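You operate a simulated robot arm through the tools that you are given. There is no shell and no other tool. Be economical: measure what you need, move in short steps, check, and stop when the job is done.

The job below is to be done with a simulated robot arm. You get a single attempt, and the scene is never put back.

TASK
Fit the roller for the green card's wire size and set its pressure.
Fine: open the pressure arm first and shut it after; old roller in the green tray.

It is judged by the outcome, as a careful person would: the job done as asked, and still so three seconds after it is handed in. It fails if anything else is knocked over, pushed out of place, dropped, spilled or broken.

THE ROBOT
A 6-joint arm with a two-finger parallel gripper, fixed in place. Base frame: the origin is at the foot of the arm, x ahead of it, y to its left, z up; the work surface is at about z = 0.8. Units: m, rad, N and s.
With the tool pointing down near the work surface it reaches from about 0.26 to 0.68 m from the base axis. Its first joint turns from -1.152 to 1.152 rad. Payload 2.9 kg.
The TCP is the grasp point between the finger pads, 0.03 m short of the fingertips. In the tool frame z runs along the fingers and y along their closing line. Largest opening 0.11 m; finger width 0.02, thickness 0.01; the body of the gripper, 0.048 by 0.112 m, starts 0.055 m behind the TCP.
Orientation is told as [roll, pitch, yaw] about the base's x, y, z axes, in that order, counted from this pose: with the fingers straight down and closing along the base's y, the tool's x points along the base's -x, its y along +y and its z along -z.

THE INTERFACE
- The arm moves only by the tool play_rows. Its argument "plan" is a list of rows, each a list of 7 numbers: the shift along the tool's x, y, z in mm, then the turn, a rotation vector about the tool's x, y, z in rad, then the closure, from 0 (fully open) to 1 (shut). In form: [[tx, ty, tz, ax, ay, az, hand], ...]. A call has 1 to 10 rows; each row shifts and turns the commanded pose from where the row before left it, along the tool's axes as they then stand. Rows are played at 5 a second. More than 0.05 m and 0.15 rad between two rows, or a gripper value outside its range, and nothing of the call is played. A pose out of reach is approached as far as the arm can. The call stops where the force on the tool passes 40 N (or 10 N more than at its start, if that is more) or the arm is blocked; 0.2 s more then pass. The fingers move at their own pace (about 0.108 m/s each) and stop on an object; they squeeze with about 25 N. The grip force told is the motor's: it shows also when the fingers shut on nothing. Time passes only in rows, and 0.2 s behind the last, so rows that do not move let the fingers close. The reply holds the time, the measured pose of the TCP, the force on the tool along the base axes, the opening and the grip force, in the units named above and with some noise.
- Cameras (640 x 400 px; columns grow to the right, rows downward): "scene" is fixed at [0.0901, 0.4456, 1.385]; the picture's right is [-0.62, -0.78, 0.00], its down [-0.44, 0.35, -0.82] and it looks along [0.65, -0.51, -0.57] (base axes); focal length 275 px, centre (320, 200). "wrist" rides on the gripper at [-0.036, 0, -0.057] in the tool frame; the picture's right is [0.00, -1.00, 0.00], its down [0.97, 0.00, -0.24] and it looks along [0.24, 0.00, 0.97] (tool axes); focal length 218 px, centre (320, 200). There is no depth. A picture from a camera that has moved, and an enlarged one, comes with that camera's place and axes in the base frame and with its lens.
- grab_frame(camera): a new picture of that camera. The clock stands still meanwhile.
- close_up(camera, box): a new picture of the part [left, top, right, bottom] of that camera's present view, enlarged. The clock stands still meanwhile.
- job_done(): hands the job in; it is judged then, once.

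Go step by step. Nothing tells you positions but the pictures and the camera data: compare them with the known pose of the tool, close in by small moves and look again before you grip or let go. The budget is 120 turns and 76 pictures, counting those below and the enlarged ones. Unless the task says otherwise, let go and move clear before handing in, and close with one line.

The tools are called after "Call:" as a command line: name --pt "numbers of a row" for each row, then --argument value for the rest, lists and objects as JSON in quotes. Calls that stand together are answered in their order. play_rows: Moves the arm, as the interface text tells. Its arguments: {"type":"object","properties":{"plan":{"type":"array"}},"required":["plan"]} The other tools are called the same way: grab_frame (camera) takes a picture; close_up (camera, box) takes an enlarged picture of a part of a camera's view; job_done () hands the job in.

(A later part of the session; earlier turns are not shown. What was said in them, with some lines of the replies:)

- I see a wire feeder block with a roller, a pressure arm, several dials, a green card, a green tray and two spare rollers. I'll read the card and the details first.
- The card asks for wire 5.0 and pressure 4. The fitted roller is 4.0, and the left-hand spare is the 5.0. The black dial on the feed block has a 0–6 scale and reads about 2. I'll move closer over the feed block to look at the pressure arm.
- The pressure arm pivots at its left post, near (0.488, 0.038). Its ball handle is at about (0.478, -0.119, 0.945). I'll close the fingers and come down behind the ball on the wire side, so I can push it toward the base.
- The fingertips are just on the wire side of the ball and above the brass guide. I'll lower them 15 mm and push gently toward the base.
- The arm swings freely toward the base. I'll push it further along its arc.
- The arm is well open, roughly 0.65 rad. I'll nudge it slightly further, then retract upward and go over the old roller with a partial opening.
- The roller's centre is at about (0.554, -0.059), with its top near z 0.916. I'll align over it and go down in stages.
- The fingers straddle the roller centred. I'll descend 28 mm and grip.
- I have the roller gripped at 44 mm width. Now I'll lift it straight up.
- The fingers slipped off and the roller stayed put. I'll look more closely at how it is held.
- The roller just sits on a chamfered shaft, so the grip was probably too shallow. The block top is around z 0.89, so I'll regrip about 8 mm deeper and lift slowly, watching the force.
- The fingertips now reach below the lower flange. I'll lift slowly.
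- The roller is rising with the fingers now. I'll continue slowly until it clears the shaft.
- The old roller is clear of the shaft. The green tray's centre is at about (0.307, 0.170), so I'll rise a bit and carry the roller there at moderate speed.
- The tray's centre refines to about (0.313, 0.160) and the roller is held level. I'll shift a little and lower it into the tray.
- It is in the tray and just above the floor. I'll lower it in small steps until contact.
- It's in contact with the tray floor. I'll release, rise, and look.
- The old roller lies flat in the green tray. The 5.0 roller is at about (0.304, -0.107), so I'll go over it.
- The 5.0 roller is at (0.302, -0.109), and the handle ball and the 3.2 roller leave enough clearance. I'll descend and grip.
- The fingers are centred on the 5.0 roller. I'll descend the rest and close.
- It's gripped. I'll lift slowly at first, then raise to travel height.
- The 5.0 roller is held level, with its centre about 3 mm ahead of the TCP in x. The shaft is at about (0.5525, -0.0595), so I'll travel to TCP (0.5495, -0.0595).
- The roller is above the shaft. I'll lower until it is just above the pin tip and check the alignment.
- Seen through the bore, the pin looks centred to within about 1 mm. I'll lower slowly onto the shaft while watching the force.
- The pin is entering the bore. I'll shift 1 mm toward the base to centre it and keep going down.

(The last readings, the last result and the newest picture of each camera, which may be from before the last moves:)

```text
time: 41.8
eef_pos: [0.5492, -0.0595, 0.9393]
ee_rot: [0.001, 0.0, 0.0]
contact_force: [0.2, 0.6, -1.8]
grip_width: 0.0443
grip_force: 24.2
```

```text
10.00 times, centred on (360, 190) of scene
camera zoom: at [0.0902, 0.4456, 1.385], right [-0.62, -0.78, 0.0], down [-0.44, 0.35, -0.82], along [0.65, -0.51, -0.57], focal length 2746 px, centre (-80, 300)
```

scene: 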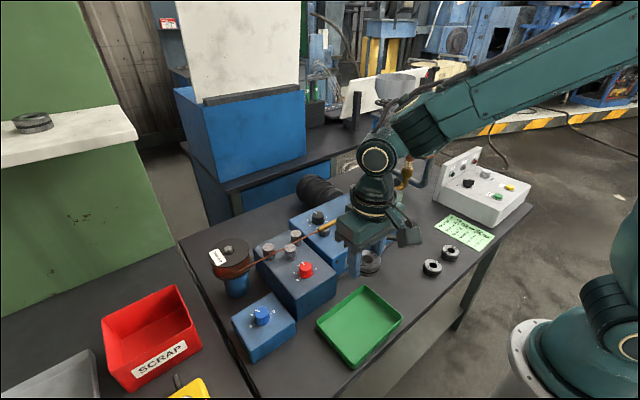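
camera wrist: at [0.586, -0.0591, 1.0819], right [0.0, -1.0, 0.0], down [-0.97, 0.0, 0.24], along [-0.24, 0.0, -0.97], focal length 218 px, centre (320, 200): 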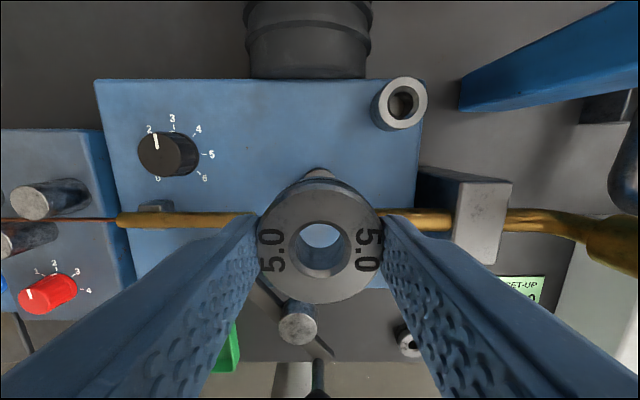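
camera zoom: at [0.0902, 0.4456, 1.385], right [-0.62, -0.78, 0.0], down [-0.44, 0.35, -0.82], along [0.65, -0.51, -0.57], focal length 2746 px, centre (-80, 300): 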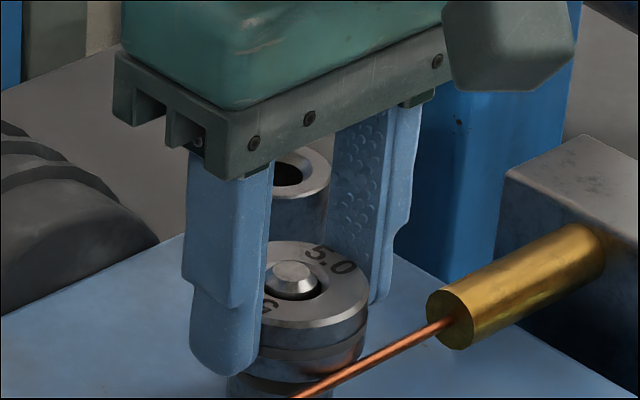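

It's well on the shaft with no contact force. I'll continue down to the shoulder.

Call:
play_rows --pt "0 0 3 0 0 0 1" --pt "0 0 3 0 0 0 1" --pt "0 0 2 0 0 0 1" --pt "0 0 1 0 0 0 1" --pt "0 0 0 0 0 0 1"

Call:
close_up --camera "scene" --box '[335, 170, 385, 210]'

```text
time: 43.0
eef_pos: [0.549, -0.0622, 0.9321]
ee_rot: [0.0, 0.002, 0.002]
contact_force: [-0.9, 0.3, -2.7]
grip_width: 0.0439
grip_force: 24.9
```

```text
10.00 times, centred on (360, 190) of scene
camera zoom: at [0.0902, 0.4456, 1.385], right [-0.62, -0.78, 0.0], down [-0.44, 0.35, -0.82], along [0.65, -0.51, -0.57], focal length 2746 px, centre (-80, 300)
```

zoom: 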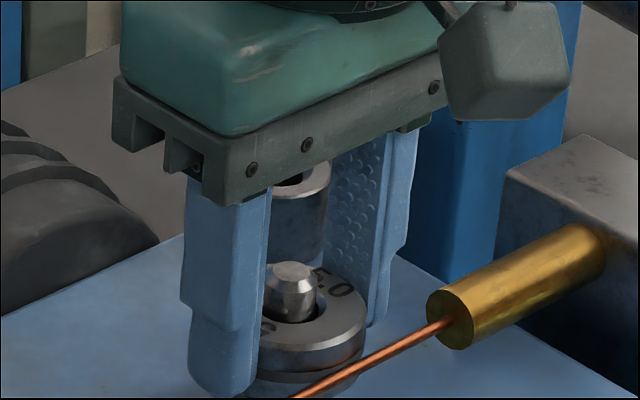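

Call:
play_rows --pt "0 0 1 0 0 0 1" --pt "0 0 1 0 0 0 1" --pt "0 0 1 0 0 0 1" --pt "0 0 0 0 0 0 1"

```text
time: 44.0
eef_pos: [0.5493, -0.0606, 0.9312]
ee_rot: [-0.001, -0.003, 0.0]
contact_force: [-3.5, -1.7, 17.7]
grip_width: 0.0445
grip_force: 24.5
```

There is contact at z 0.931. I'll check whether that is the shoulder.

Call:
close_up --camera "scene" --box '[335, 175, 385, 215]'

Call:
close_up --camera "wrist" --box '[240, 150, 400, 310]'

```text
10.00 times, centred on (360, 195) of scene
camera zoom: at [0.0897, 0.4456, 1.385], right [-0.62, -0.78, 0.0], down [-0.44, 0.35, -0.82], along [0.65, -0.51, -0.57], focal length 2746 px, centre (-80, 250)
```

zoom: 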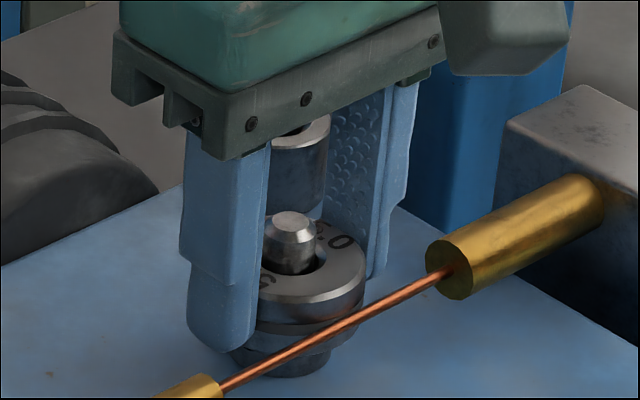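

```text
2.50 times, centred on (320, 230) of wrist
camera zoom: at [0.5859, -0.0594, 0.9874], right [0.0, -1.0, 0.0], down [-0.97, 0.0, 0.24], along [-0.24, 0.0, -0.97], focal length 546 px, centre (320, 125)
```

zoom: 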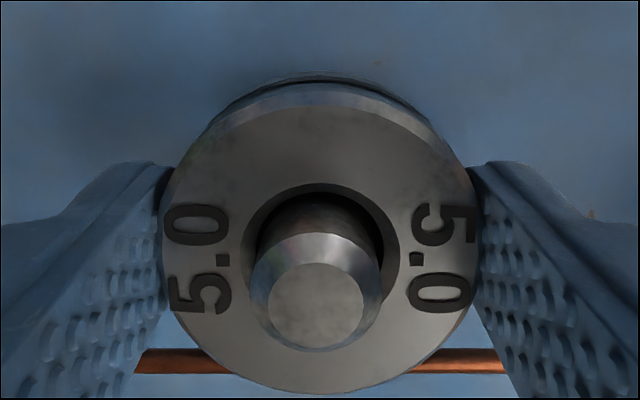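

It sits at the same height as the old roller did, so it is seated. I'll release, back up, and check.

Call:
play_rows --pt "0 0 -1.5 0 0 0 1" --pt "0 0 0 0 0 0 0.4" --pt "0 0 0 0 0 0 0.4" --pt "0 0 0 0 0 0 0.4" --pt "0 0 -30 0 0 0 0.4" --pt "0 0 -40 0 0 0 0.4" --pt "0 0 -40 0 0 0 0.4" --pt "0 0 0 0 0 0 0.4"

Call:
close_up --camera "scene" --box '[335, 175, 385, 215]'

Call:
grab_frame --camera "wrist"

```text
time: 45.8
eef_pos: [0.5487, -0.0614, 1.0399]
ee_rot: [0.001, -0.001, 0.0]
contact_force: [0.8, -0.1, 0.0]
grip_width: 0.0659
grip_force: 0.1
```

```text
10.00 times, centred on (360, 195) of scene
camera zoom: at [0.0901, 0.4456, 1.385], right [-0.62, -0.78, 0.0], down [-0.44, 0.35, -0.82], along [0.65, -0.51, -0.57], focal length 2746 px, centre (-80, 250)
```

zoom: 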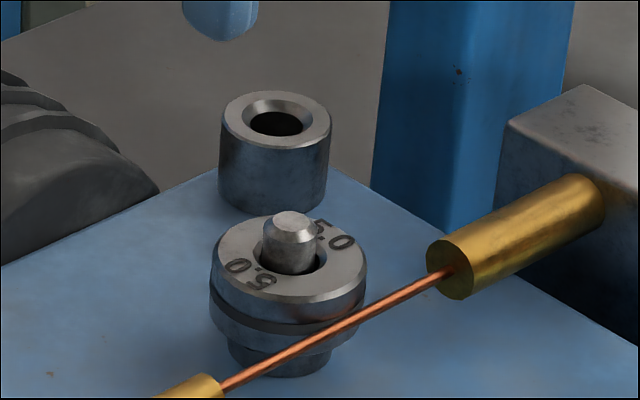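

```text
29 pictures are left
camera wrist: at [0.5853, -0.0596, 1.097], right [0.0, -1.0, 0.0], down [-0.97, 0.0, 0.24], along [-0.24, 0.0, -0.97], focal length 218 px, centre (320, 200)
```

wrist: 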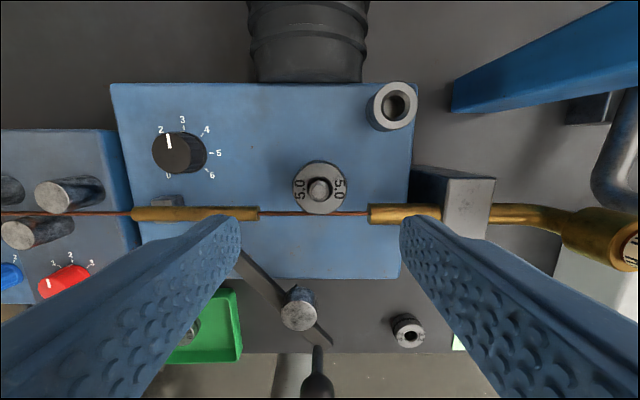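

The 5.0 roller is seated exactly where the old one was. Next is the pressure dial on the feed block, at about (0.579, 0.062). I'll move over it for a true top view.

Call:
play_rows --pt "-7 30 0 0 0 0 0.4" --pt "-7 30 0 0 0 0 0.4" --pt "-7 31 5 0 0 0 0.4" --pt "-8 31 15 0 0 0 0.4" --pt "0 0 0 0 0 0 0.4"

Call:
grab_frame --camera "wrist"

Call:
close_up --camera "scene" --box '[290, 190, 350, 240]'

```text
time: 47.0
eef_pos: [0.5779, 0.0612, 1.0198]
ee_rot: [0.0, 0.0, -0.001]
contact_force: [0.2, 0.8, -0.3]
grip_width: 0.0664
grip_force: 0.2
```

```text
28 pictures are left
camera wrist: at [0.6141, 0.0626, 1.0765], right [0.0, -1.0, 0.0], down [-0.97, 0.0, 0.24], along [-0.24, 0.0, -0.97], focal length 218 px, centre (320, 200)
```

wrist: 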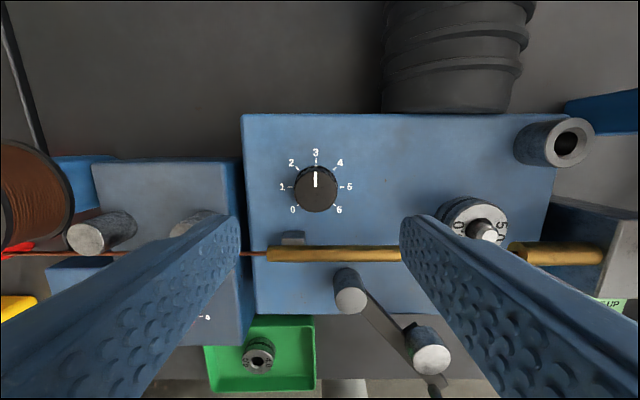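

```text
8.00 times, centred on (320, 215) of scene
camera zoom: at [0.0901, 0.4457, 1.385], right [-0.62, -0.78, 0.0], down [-0.44, 0.35, -0.82], along [0.65, -0.51, -0.57], focal length 2197 px, centre (320, 80)
```

zoom: 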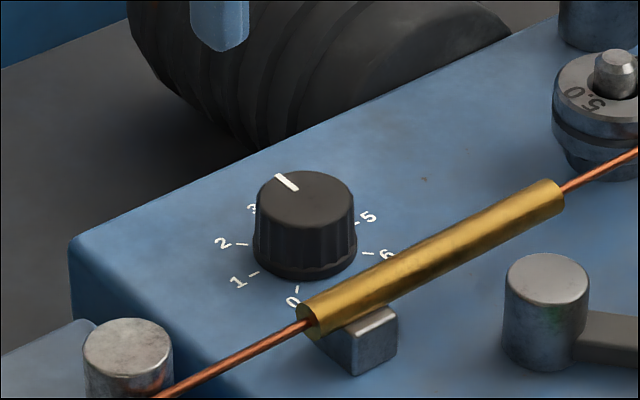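

The dial reads about 3 from straight above, with 45° per division. The knob's centre is at about (0.580, 0.066) and its top at z 0.907. I'll align and descend around it.

Call:
close_up --camera "wrist" --box '[270, 140, 360, 220]'

Call:
play_rows --pt "-2 4.5 20 0 0 0 0.4" --pt "0 0 30 0 0 0 0.4" --pt "0 0 20 0 0 0 0.4" --pt "0 0 0 0 0 0 0.4"

Call:
grab_frame --camera "wrist"

```text
5.00 times, centred on (315, 180) of wrist
camera zoom: at [0.6141, 0.0626, 1.0765], right [0.0, -1.0, 0.0], down [-0.97, 0.0, 0.24], along [-0.24, 0.0, -0.97], focal length 1091 px, centre (345, 300)
```

zoom: 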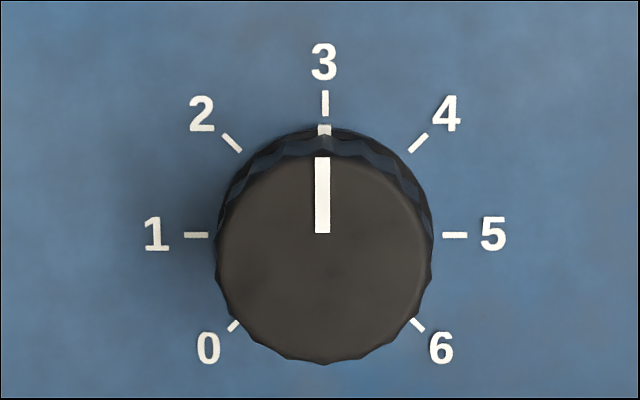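

```text
time: 48.0
eef_pos: [0.5792, 0.0636, 0.9498]
ee_rot: [-0.001, -0.001, -0.001]
contact_force: [-0.1, 0.3, 0.0]
grip_width: 0.066
grip_force: 0.1
```

```text
25 pictures are left
camera wrist: at [0.6161, 0.0659, 1.007], right [0.0, -1.0, 0.0], down [-0.97, 0.0, 0.24], along [-0.24, 0.0, -0.97], focal length 218 px, centre (320, 200)
```

wrist: 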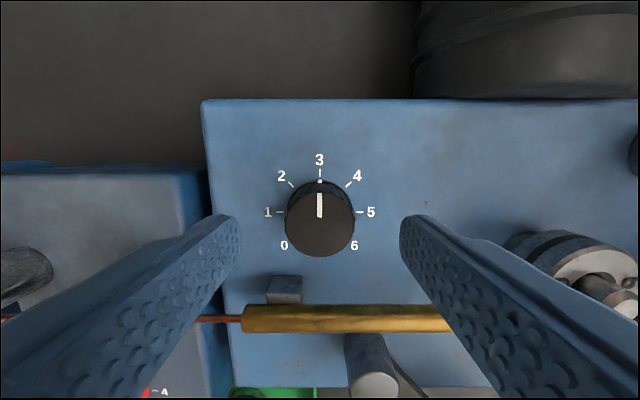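

It's centred, with the pointer exactly on 3. I'll descend 25 mm, grip the knob, and turn 45° clockwise.

Call:
play_rows --pt "0 0 15 0 0 0 0.4" --pt "0 0 10 0 0 0 0.4" --pt "0 0 0 0 0 0 0.4" --pt "0 0 0 0 0 0 1" --pt "0 0 0 0 0 0 1" --pt "0 0 0 0 0 0 1"

Call:
close_up --camera "scene" --box '[290, 180, 350, 240]'

```text
time: 49.4
eef_pos: [0.5802, 0.0645, 0.9244]
ee_rot: [0.001, -0.001, -0.002]
contact_force: [-0.2, -6.1, -1.4]
grip_width: 0.0362
grip_force: 45.1
```

```text
6.67 times, centred on (320, 210) of scene
camera zoom: at [0.0902, 0.4455, 1.385], right [-0.62, -0.78, 0.0], down [-0.44, 0.35, -0.82], along [0.65, -0.51, -0.57], focal length 1830 px, centre (320, 133)
```

zoom: 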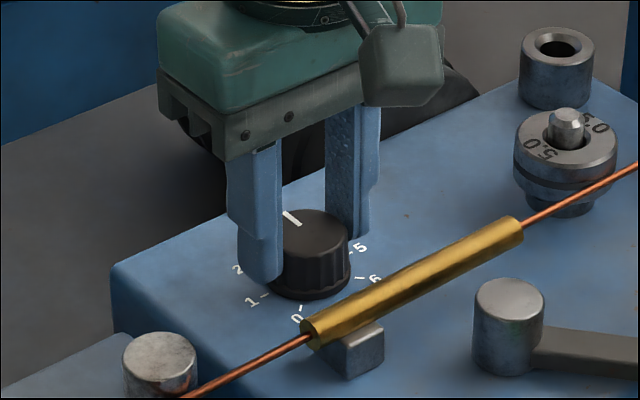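

Gripped. Turning clockwise, positive about tool z.

Call:
play_rows --pt "0 0 0 0 0 0.131 1" --pt "0 0 0 0 0 0.131 1" --pt "0 0 0 0 0 0.131 1" --pt "0 0 0 0 0 0.131 1" --pt "0 0 0 0 0 0.131 1" --pt "0 0 0 0 0 0.131 1" --pt "0 0 0 0 0 0 1" --pt "0 0 0 0 0 0 1"

Call:
close_up --camera "scene" --box '[290, 180, 350, 240]'

Call:
close_up --camera "wrist" --box '[250, 130, 410, 290]'

```text
time: 51.2
eef_pos: [0.5796, 0.0648, 0.9245]
ee_rot: [-0.003, 0.001, -0.791]
contact_force: [-10.6, -22.3, 8.5]
grip_width: 0.0362
grip_force: 44.8
```

```text
6.67 times, centred on (320, 210) of scene
camera zoom: at [0.0898, 0.4451, 1.3852], right [-0.62, -0.78, 0.0], down [-0.44, 0.35, -0.82], along [0.65, -0.51, -0.57], focal length 1830 px, centre (320, 133)
```

zoom: 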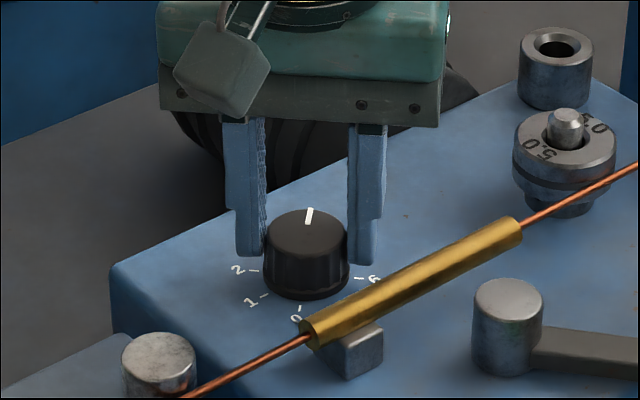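

```text
2.50 times, centred on (330, 210) of wrist
camera zoom: at [0.6056, 0.0394, 0.982], right [-0.71, -0.7, 0.0], down [-0.68, 0.69, 0.24], along [-0.17, 0.17, -0.97], focal length 546 px, centre (295, 175)
```

zoom: 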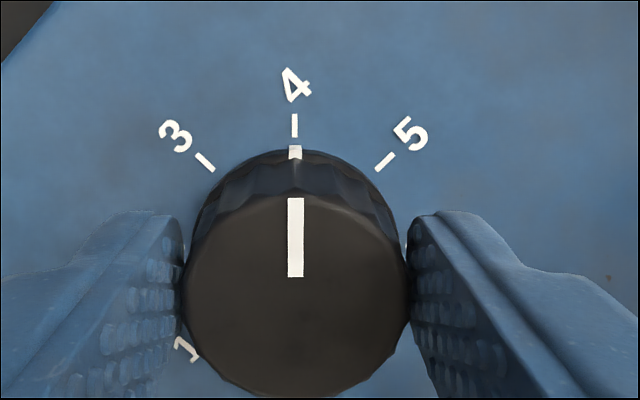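

The pointer is on 4. I'll release, rise straight up, and unwind the yaw.

Call:
play_rows --pt "0 0 0 0 0 0 0.4" --pt "0 0 0 0 0 0 0.4" --pt "0 0 0 0 0 0 0.4" --pt "0 0 -20 0 0 0 0.4" --pt "0 0 -40 0 0 0 0.4" --pt "0 0 -40 0 0 0 0.4" --pt "0 0 0 0 0 -0.14 0.4" --pt "0 0 0 0 0 -0.14 0.4" --pt "0 0 0 0 0 -0.14 0.4" --pt "0 0 0 0 0 -0.14 0.4"

Call:
play_rows --pt "0 0 0 0 0 -0.14 1" --pt "0 0 0 0 0 -0.086 1" --pt "0 0 0 0 0 0 1"

Call:
grab_frame --camera "wrist"

```text
time: 53.4
eef_pos: [0.581, 0.0676, 1.0247]
ee_rot: [-0.001, -0.001, -0.224]
contact_force: [0.3, -0.5, -0.2]
grip_width: 0.0659
grip_force: 0.1
```

```text
time: 54.2
eef_pos: [0.5789, 0.0655, 1.0264]
ee_rot: [-0.002, 0.0, 0.003]
contact_force: [-0.3, -0.5, 0.6]
grip_width: 0.0002
grip_force: 24.8
```

```text
21 pictures are left
camera wrist: at [0.6168, 0.0673, 1.082], right [0.0, -1.0, 0.0], down [-0.97, 0.0, 0.24], along [-0.24, 0.0, -0.97], focal length 218 px, centre (320, 200)
```

wrist: 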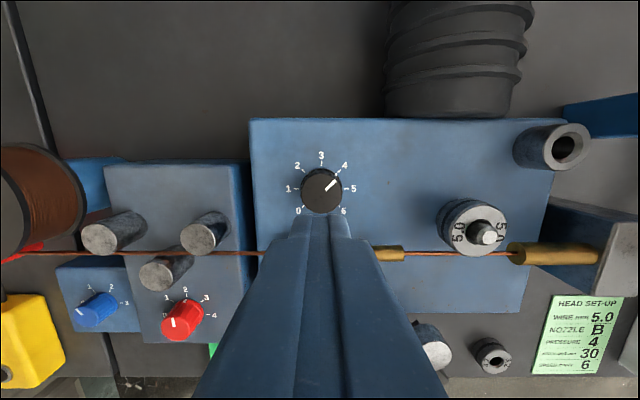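

The dial reads 4. Now I'll locate the handle ball precisely to push the arm shut.

Call:
close_up --camera "scene" --box '[340, 190, 440, 260]'

```text
5.71 times, centred on (390, 225) of scene
camera zoom: at [0.0901, 0.4456, 1.385], right [-0.62, -0.78, 0.0], down [-0.44, 0.35, -0.82], along [0.65, -0.51, -0.57], focal length 1569 px, centre (-80, 57)
```

zoom: 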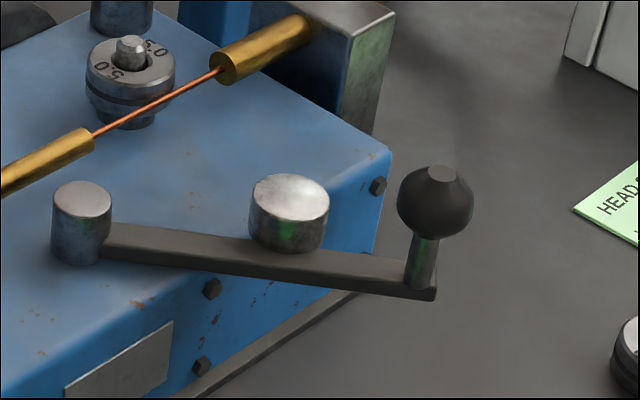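

The ball is at about (0.367, -0.054). I'll go over to its open side at (0.335, -0.025) and lower the closed fingers to ball height.

Call:
play_rows --pt "40.7 -15.2 0 0 0 0 1" --pt "40.7 -15.2 0 0 0 0 1" --pt "40.7 -15.2 0 0 0 0 1" --pt "40.7 -15.2 0 0 0 0 1" --pt "40.7 -15.2 0 0 0 0 1" --pt "40.7 -15 0 0 0 0 1" --pt "0 0 0 0 0 0 1" --pt "0 0 15 0 0 0 1" --pt "0 0 0 0 0 0 1"

Call:
close_up --camera "scene" --box '[340, 170, 460, 260]'

Call:
grab_frame --camera "wrist"

```text
time: 56.2
eef_pos: [0.3379, -0.0243, 1.0115]
ee_rot: [-0.001, -0.001, -0.001]
contact_force: [0.2, 0.1, 0.2]
grip_width: 0.0001
grip_force: 25.0
```

```text
4.44 times, centred on (400, 215) of scene
camera zoom: at [0.0901, 0.4456, 1.385], right [-0.62, -0.78, 0.0], down [-0.44, 0.35, -0.82], along [0.65, -0.51, -0.57], focal length 1220 px, centre (-36, 133)
```

zoom: 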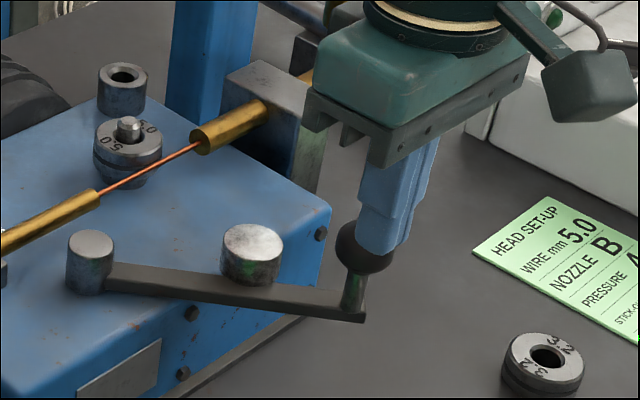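

```text
18 pictures are left
camera wrist: at [0.3746, -0.0232, 1.068], right [0.0, -1.0, 0.0], down [-0.97, 0.0, 0.24], along [-0.24, 0.0, -0.97], focal length 218 px, centre (320, 200)
```

wrist: 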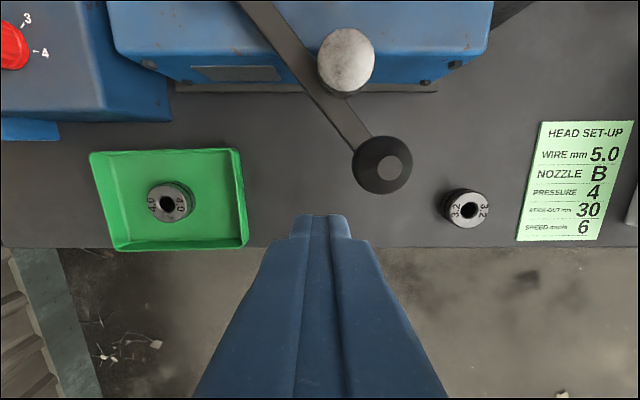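

There is clear space between the fingers and the ball. I'll lower to ball height and push it along its arc.

Call:
play_rows --pt "0 0 25 0 0 0 1" --pt "0 0 18 0 0 0 1" --pt "-9 -6 0 0 0 0 1" --pt "-10 -15 0 0 0 0 1" --pt "-9 -15 0 0 0 0 1" --pt "-11 -11 0 0 0 0 1" --pt "-11 -11 0 0 0 0 1" --pt "0 0 0 0 0 0 1"

Call:
close_up --camera "scene" --box '[340, 170, 460, 260]'

```text
time: 58.0
eef_pos: [0.3849, -0.083, 0.968]
ee_rot: [0.0, 0.0, 0.0]
contact_force: [0.2, -0.5, 0.2]
grip_width: 0.0003
grip_force: 24.2
```

```text
4.44 times, centred on (400, 215) of scene
camera zoom: at [0.0902, 0.4456, 1.385], right [-0.62, -0.78, 0.0], down [-0.44, 0.35, -0.82], along [0.65, -0.51, -0.57], focal length 1220 px, centre (-36, 133)
```

zoom: 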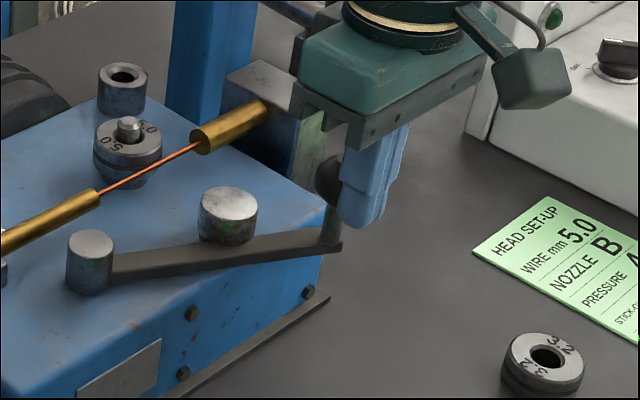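

The arm is closing. I'll continue along the arc toward the closed position.

Call:
play_rows --pt "-10 -6 0 0 0 0 1" --pt "-10 -6 0 0 0 0 1" --pt "-10 -5 0 0 0 0 1" --pt "-10 -5 0 0 0 0 1" --pt "-10 -4 0 0 0 0 1" --pt "-8 -2 0 0 0 0 1" --pt "-6 -1 0 0 0 0 1" --pt "0 0 0 0 0 0 1"

Call:
close_up --camera "scene" --box '[320, 160, 440, 250]'

```text
time: 59.8
eef_pos: [0.4497, -0.1118, 0.9662]
ee_rot: [0.001, -0.001, -0.001]
contact_force: [-0.1, 0.0, -0.6]
grip_width: 0.0002
grip_force: 25.3
```

```text
4.44 times, centred on (380, 205) of scene
camera zoom: at [0.0902, 0.4456, 1.385], right [-0.62, -0.78, 0.0], down [-0.44, 0.35, -0.82], along [0.65, -0.51, -0.57], focal length 1220 px, centre (53, 178)
```

zoom: 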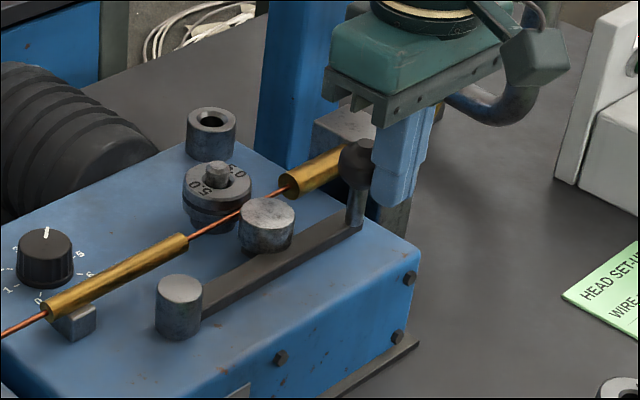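

It nearly matches the original closed position. I'll push a few more millimetres until it meets resistance.

Call:
play_rows --pt "-1.5 0 0 0 0 0 1" --pt "-1.5 0 0 0 0 0 1" --pt "-1.5 0 0 0 0 0 1" --pt "0 0 0 0 0 0 1"

```text
time: 60.8
eef_pos: [0.4533, -0.1122, 0.9662]
ee_rot: [0.0, 0.003, -0.001]
contact_force: [-9.6, -1.2, 1.7]
grip_width: 0.0
grip_force: 24.8
```

The arm is pressing against its stop at about 10 N. I'll back off, rise clear, and check everything.

Call:
play_rows --pt "15 2 0 0 0 0 1" --pt "15 0 0 0 0 0 1" --pt "0 0 -40 0 0 0 1" --pt "0 0 -40 0 0 0 1" --pt "0 0 -40 0 0 0 0.5" --pt "0 0 -40 0 0 0 0.5" --pt "-30 0 -20 0 0 0 0" --pt "0 0 0 0 0 0 0"

Call:
grab_frame --camera "scene"

Call:
grab_frame --camera "wrist"

Call:
close_up --camera "scene" --box '[200, 160, 420, 320]'

```text
time: 62.6
eef_pos: [0.4533, -0.1105, 1.1458]
ee_rot: [-0.001, 0.001, -0.001]
contact_force: [-0.6, 0.4, 0.2]
grip_width: 0.1101
grip_force: 0.1
```

```text
15 pictures are left
```

scene: 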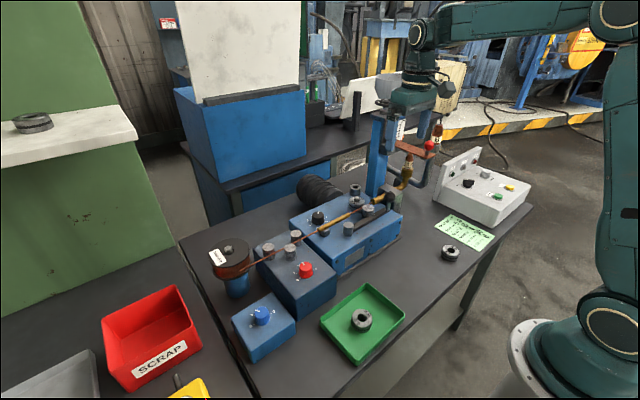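

```text
14 pictures are left
camera wrist: at [0.4908, -0.1086, 1.2032], right [0.0, -1.0, 0.0], down [-0.97, 0.0, 0.24], along [-0.24, 0.0, -0.97], focal length 218 px, centre (320, 200)
```

wrist: 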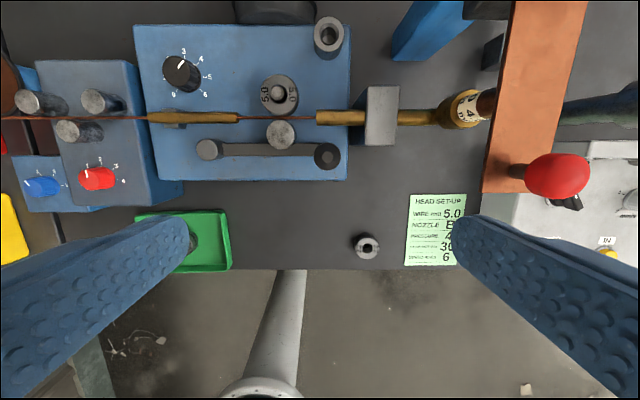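

```text
2.50 times, centred on (310, 240) of scene
camera zoom: at [0.0902, 0.4456, 1.385], right [-0.62, -0.78, 0.0], down [-0.44, 0.35, -0.82], along [0.65, -0.51, -0.57], focal length 686 px, centre (345, 100)
```

zoom: 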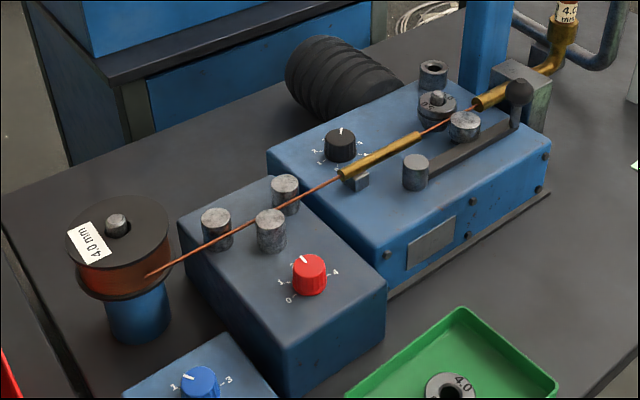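

All of it is in order: roller 5.0 fitted, arm shut, dial at 4, old roller in the tray. However, the tray itself shifted about 11 mm in −y when I released there, so I'll nudge it gently back with closed fingers.

Call:
play_rows --pt "23.7 24.3 24 0 0 0 1" --pt "23.7 24.3 24 0 0 0 1" --pt "23.7 24.3 24 0 0 0 1" --pt "23.7 24.3 24 0 0 0 1" --pt "23.7 24.3 24 0 0 0 1" --pt "23.7 24.3 24 0 0 0 1" --pt "0 0 0 0 0 0 1"

Call:
grab_frame --camera "wrist"

```text
time: 64.2
eef_pos: [0.3097, 0.0351, 0.9992]
ee_rot: [0.0, -0.003, 0.0]
contact_force: [0.1, -0.2, 0.0]
grip_width: 0.0004
grip_force: 25.1
```

```text
12 pictures are left
camera wrist: at [0.3465, 0.0362, 1.0565], right [0.0, -1.0, 0.0], down [-0.97, 0.0, 0.24], along [-0.24, 0.0, -0.97], focal length 218 px, centre (320, 200)
```

wrist: 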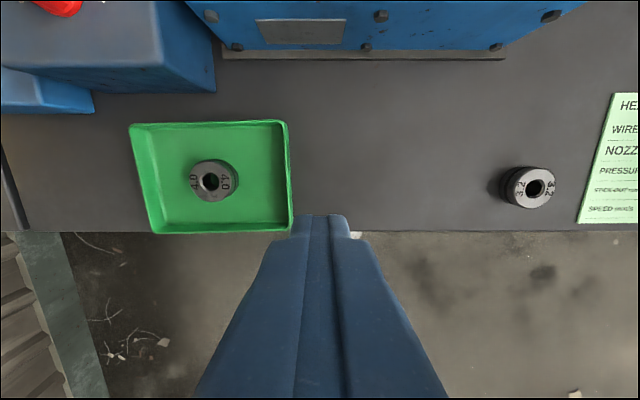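

The tray's right rim is at about y 0.067. I'll lower beside it and push 11 mm in +y in small steps.

Call:
play_rows --pt "0 0 40 0 0 0 1" --pt "0 0 40 0 0 0 1" --pt "0 0 40 0 0 0 1" --pt "0 0 36 0 0 0 1" --pt "0 10 0 0 0 0 1" --pt "0 8 0 0 0 0 1" --pt "0 0 0 0 0 0 1"

Call:
close_up --camera "scene" --box '[300, 250, 440, 370]'

```text
time: 65.8
eef_pos: [0.3116, 0.0541, 0.8466]
ee_rot: [0.002, 0.0, 0.0]
contact_force: [0.2, -0.2, 1.0]
grip_width: 0.0
grip_force: 25.1
```

```text
3.33 times, centred on (370, 310) of scene
camera zoom: at [0.0901, 0.4457, 1.385], right [-0.62, -0.78, 0.0], down [-0.44, 0.35, -0.82], along [0.65, -0.51, -0.57], focal length 915 px, centre (153, -167)
```

zoom: 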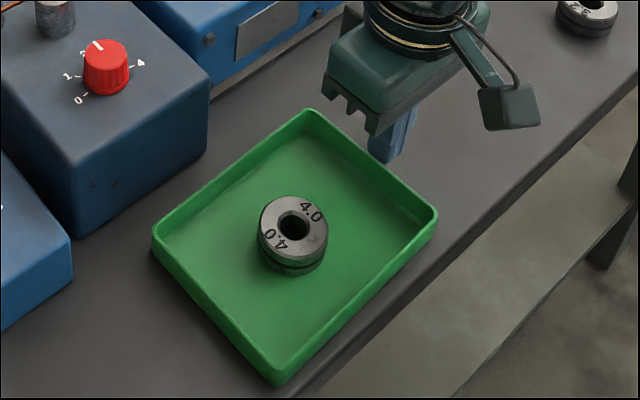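

Call:
play_rows --pt "0 2 3 0 0 0 1" --pt "0 2 0 0 0 0 1" --pt "0 2 0 0 0 0 1" --pt "0 2 0 0 0 0 1" --pt "0 2 0 0 0 0 1" --pt "0 2 0 0 0 0 1" --pt "0 0 0 0 0 0 1"

Call:
close_up --camera "scene" --box '[300, 250, 420, 370]'

```text
time: 67.4
eef_pos: [0.3127, 0.0671, 0.8425]
ee_rot: [-0.001, 0.0, 0.001]
contact_force: [-0.5, -0.9, 0.7]
grip_width: 0.0
grip_force: 24.9
```

```text
3.33 times, centred on (360, 310) of scene
camera zoom: at [0.0901, 0.4456, 1.385], right [-0.62, -0.78, 0.0], down [-0.44, 0.35, -0.82], along [0.65, -0.51, -0.57], focal length 915 px, centre (187, -167)
```

zoom: 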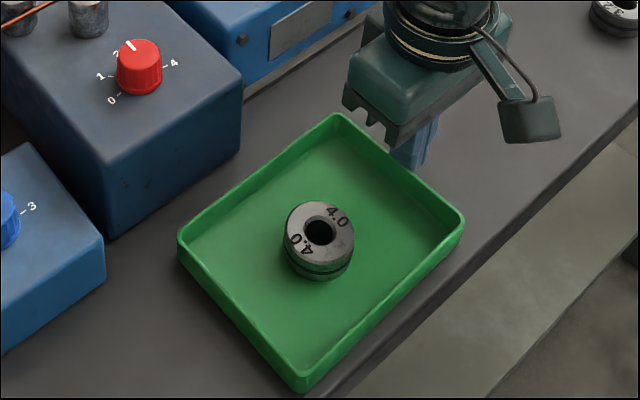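

It's within about 3 mm of its original place. One last small nudge, then I'll retract.

Call:
play_rows --pt "0 2 0 0 0 0 1" --pt "0 1.5 0 0 0 0 1" --pt "0 0 0 0 0 0 1" --pt "0 -8 0 0 0 0 1" --pt "0 -10 0 0 0 0 1" --pt "0 0 -40 0 0 0 1" --pt "0 0 -40 0 0 0 1" --pt "0 0 -45 0 0 0 1" --pt "0 0 -45 0 0 0 0.3" --pt "0 0 -40 0 0 0 0"

Call:
grab_frame --camera "scene"

Call:
close_up --camera "scene" --box '[200, 160, 420, 320]'

```text
time: 69.6
eef_pos: [0.3133, 0.0527, 1.053]
ee_rot: [0.0, 0.0, 0.002]
contact_force: [-0.2, -0.4, 0.2]
grip_width: 0.11
grip_force: 0.0
```

```text
9 pictures are left
```

scene: 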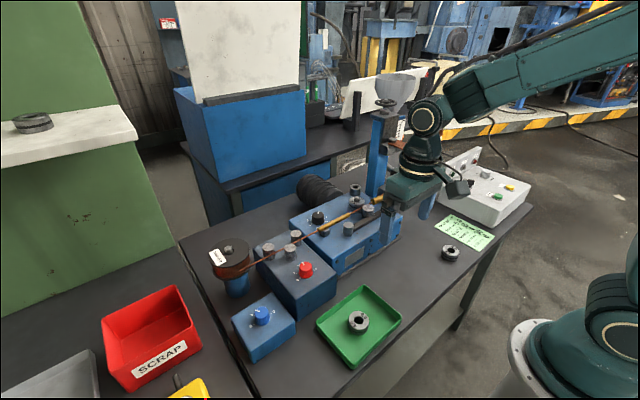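

```text
2.50 times, centred on (310, 240) of scene
camera zoom: at [0.0901, 0.4456, 1.385], right [-0.62, -0.78, 0.0], down [-0.44, 0.35, -0.82], along [0.65, -0.51, -0.57], focal length 686 px, centre (345, 100)
```

zoom: 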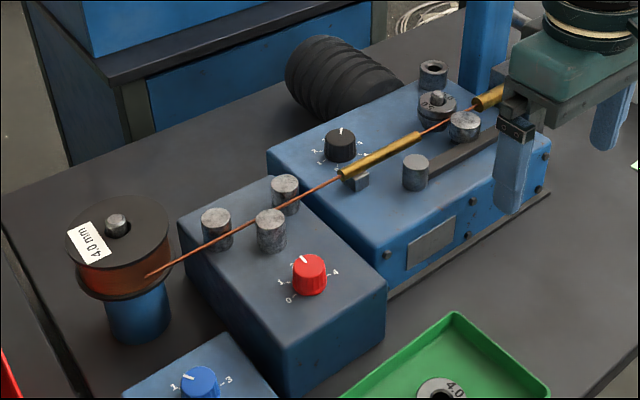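

The tray is back in its original place, and the rest of the bench matches the starting picture apart from the asked changes. The arm is clear, so I'm handing in.

Call:
job_done

```text
The job is handed in.
```

The 5.0 roller is fitted, the pressure dial is set to 4, the pressure arm is shut, and the old 4.0 roller is in the green tray. The tray shifted about 11 mm when I set the roller down, so I nudged it back to where it was.
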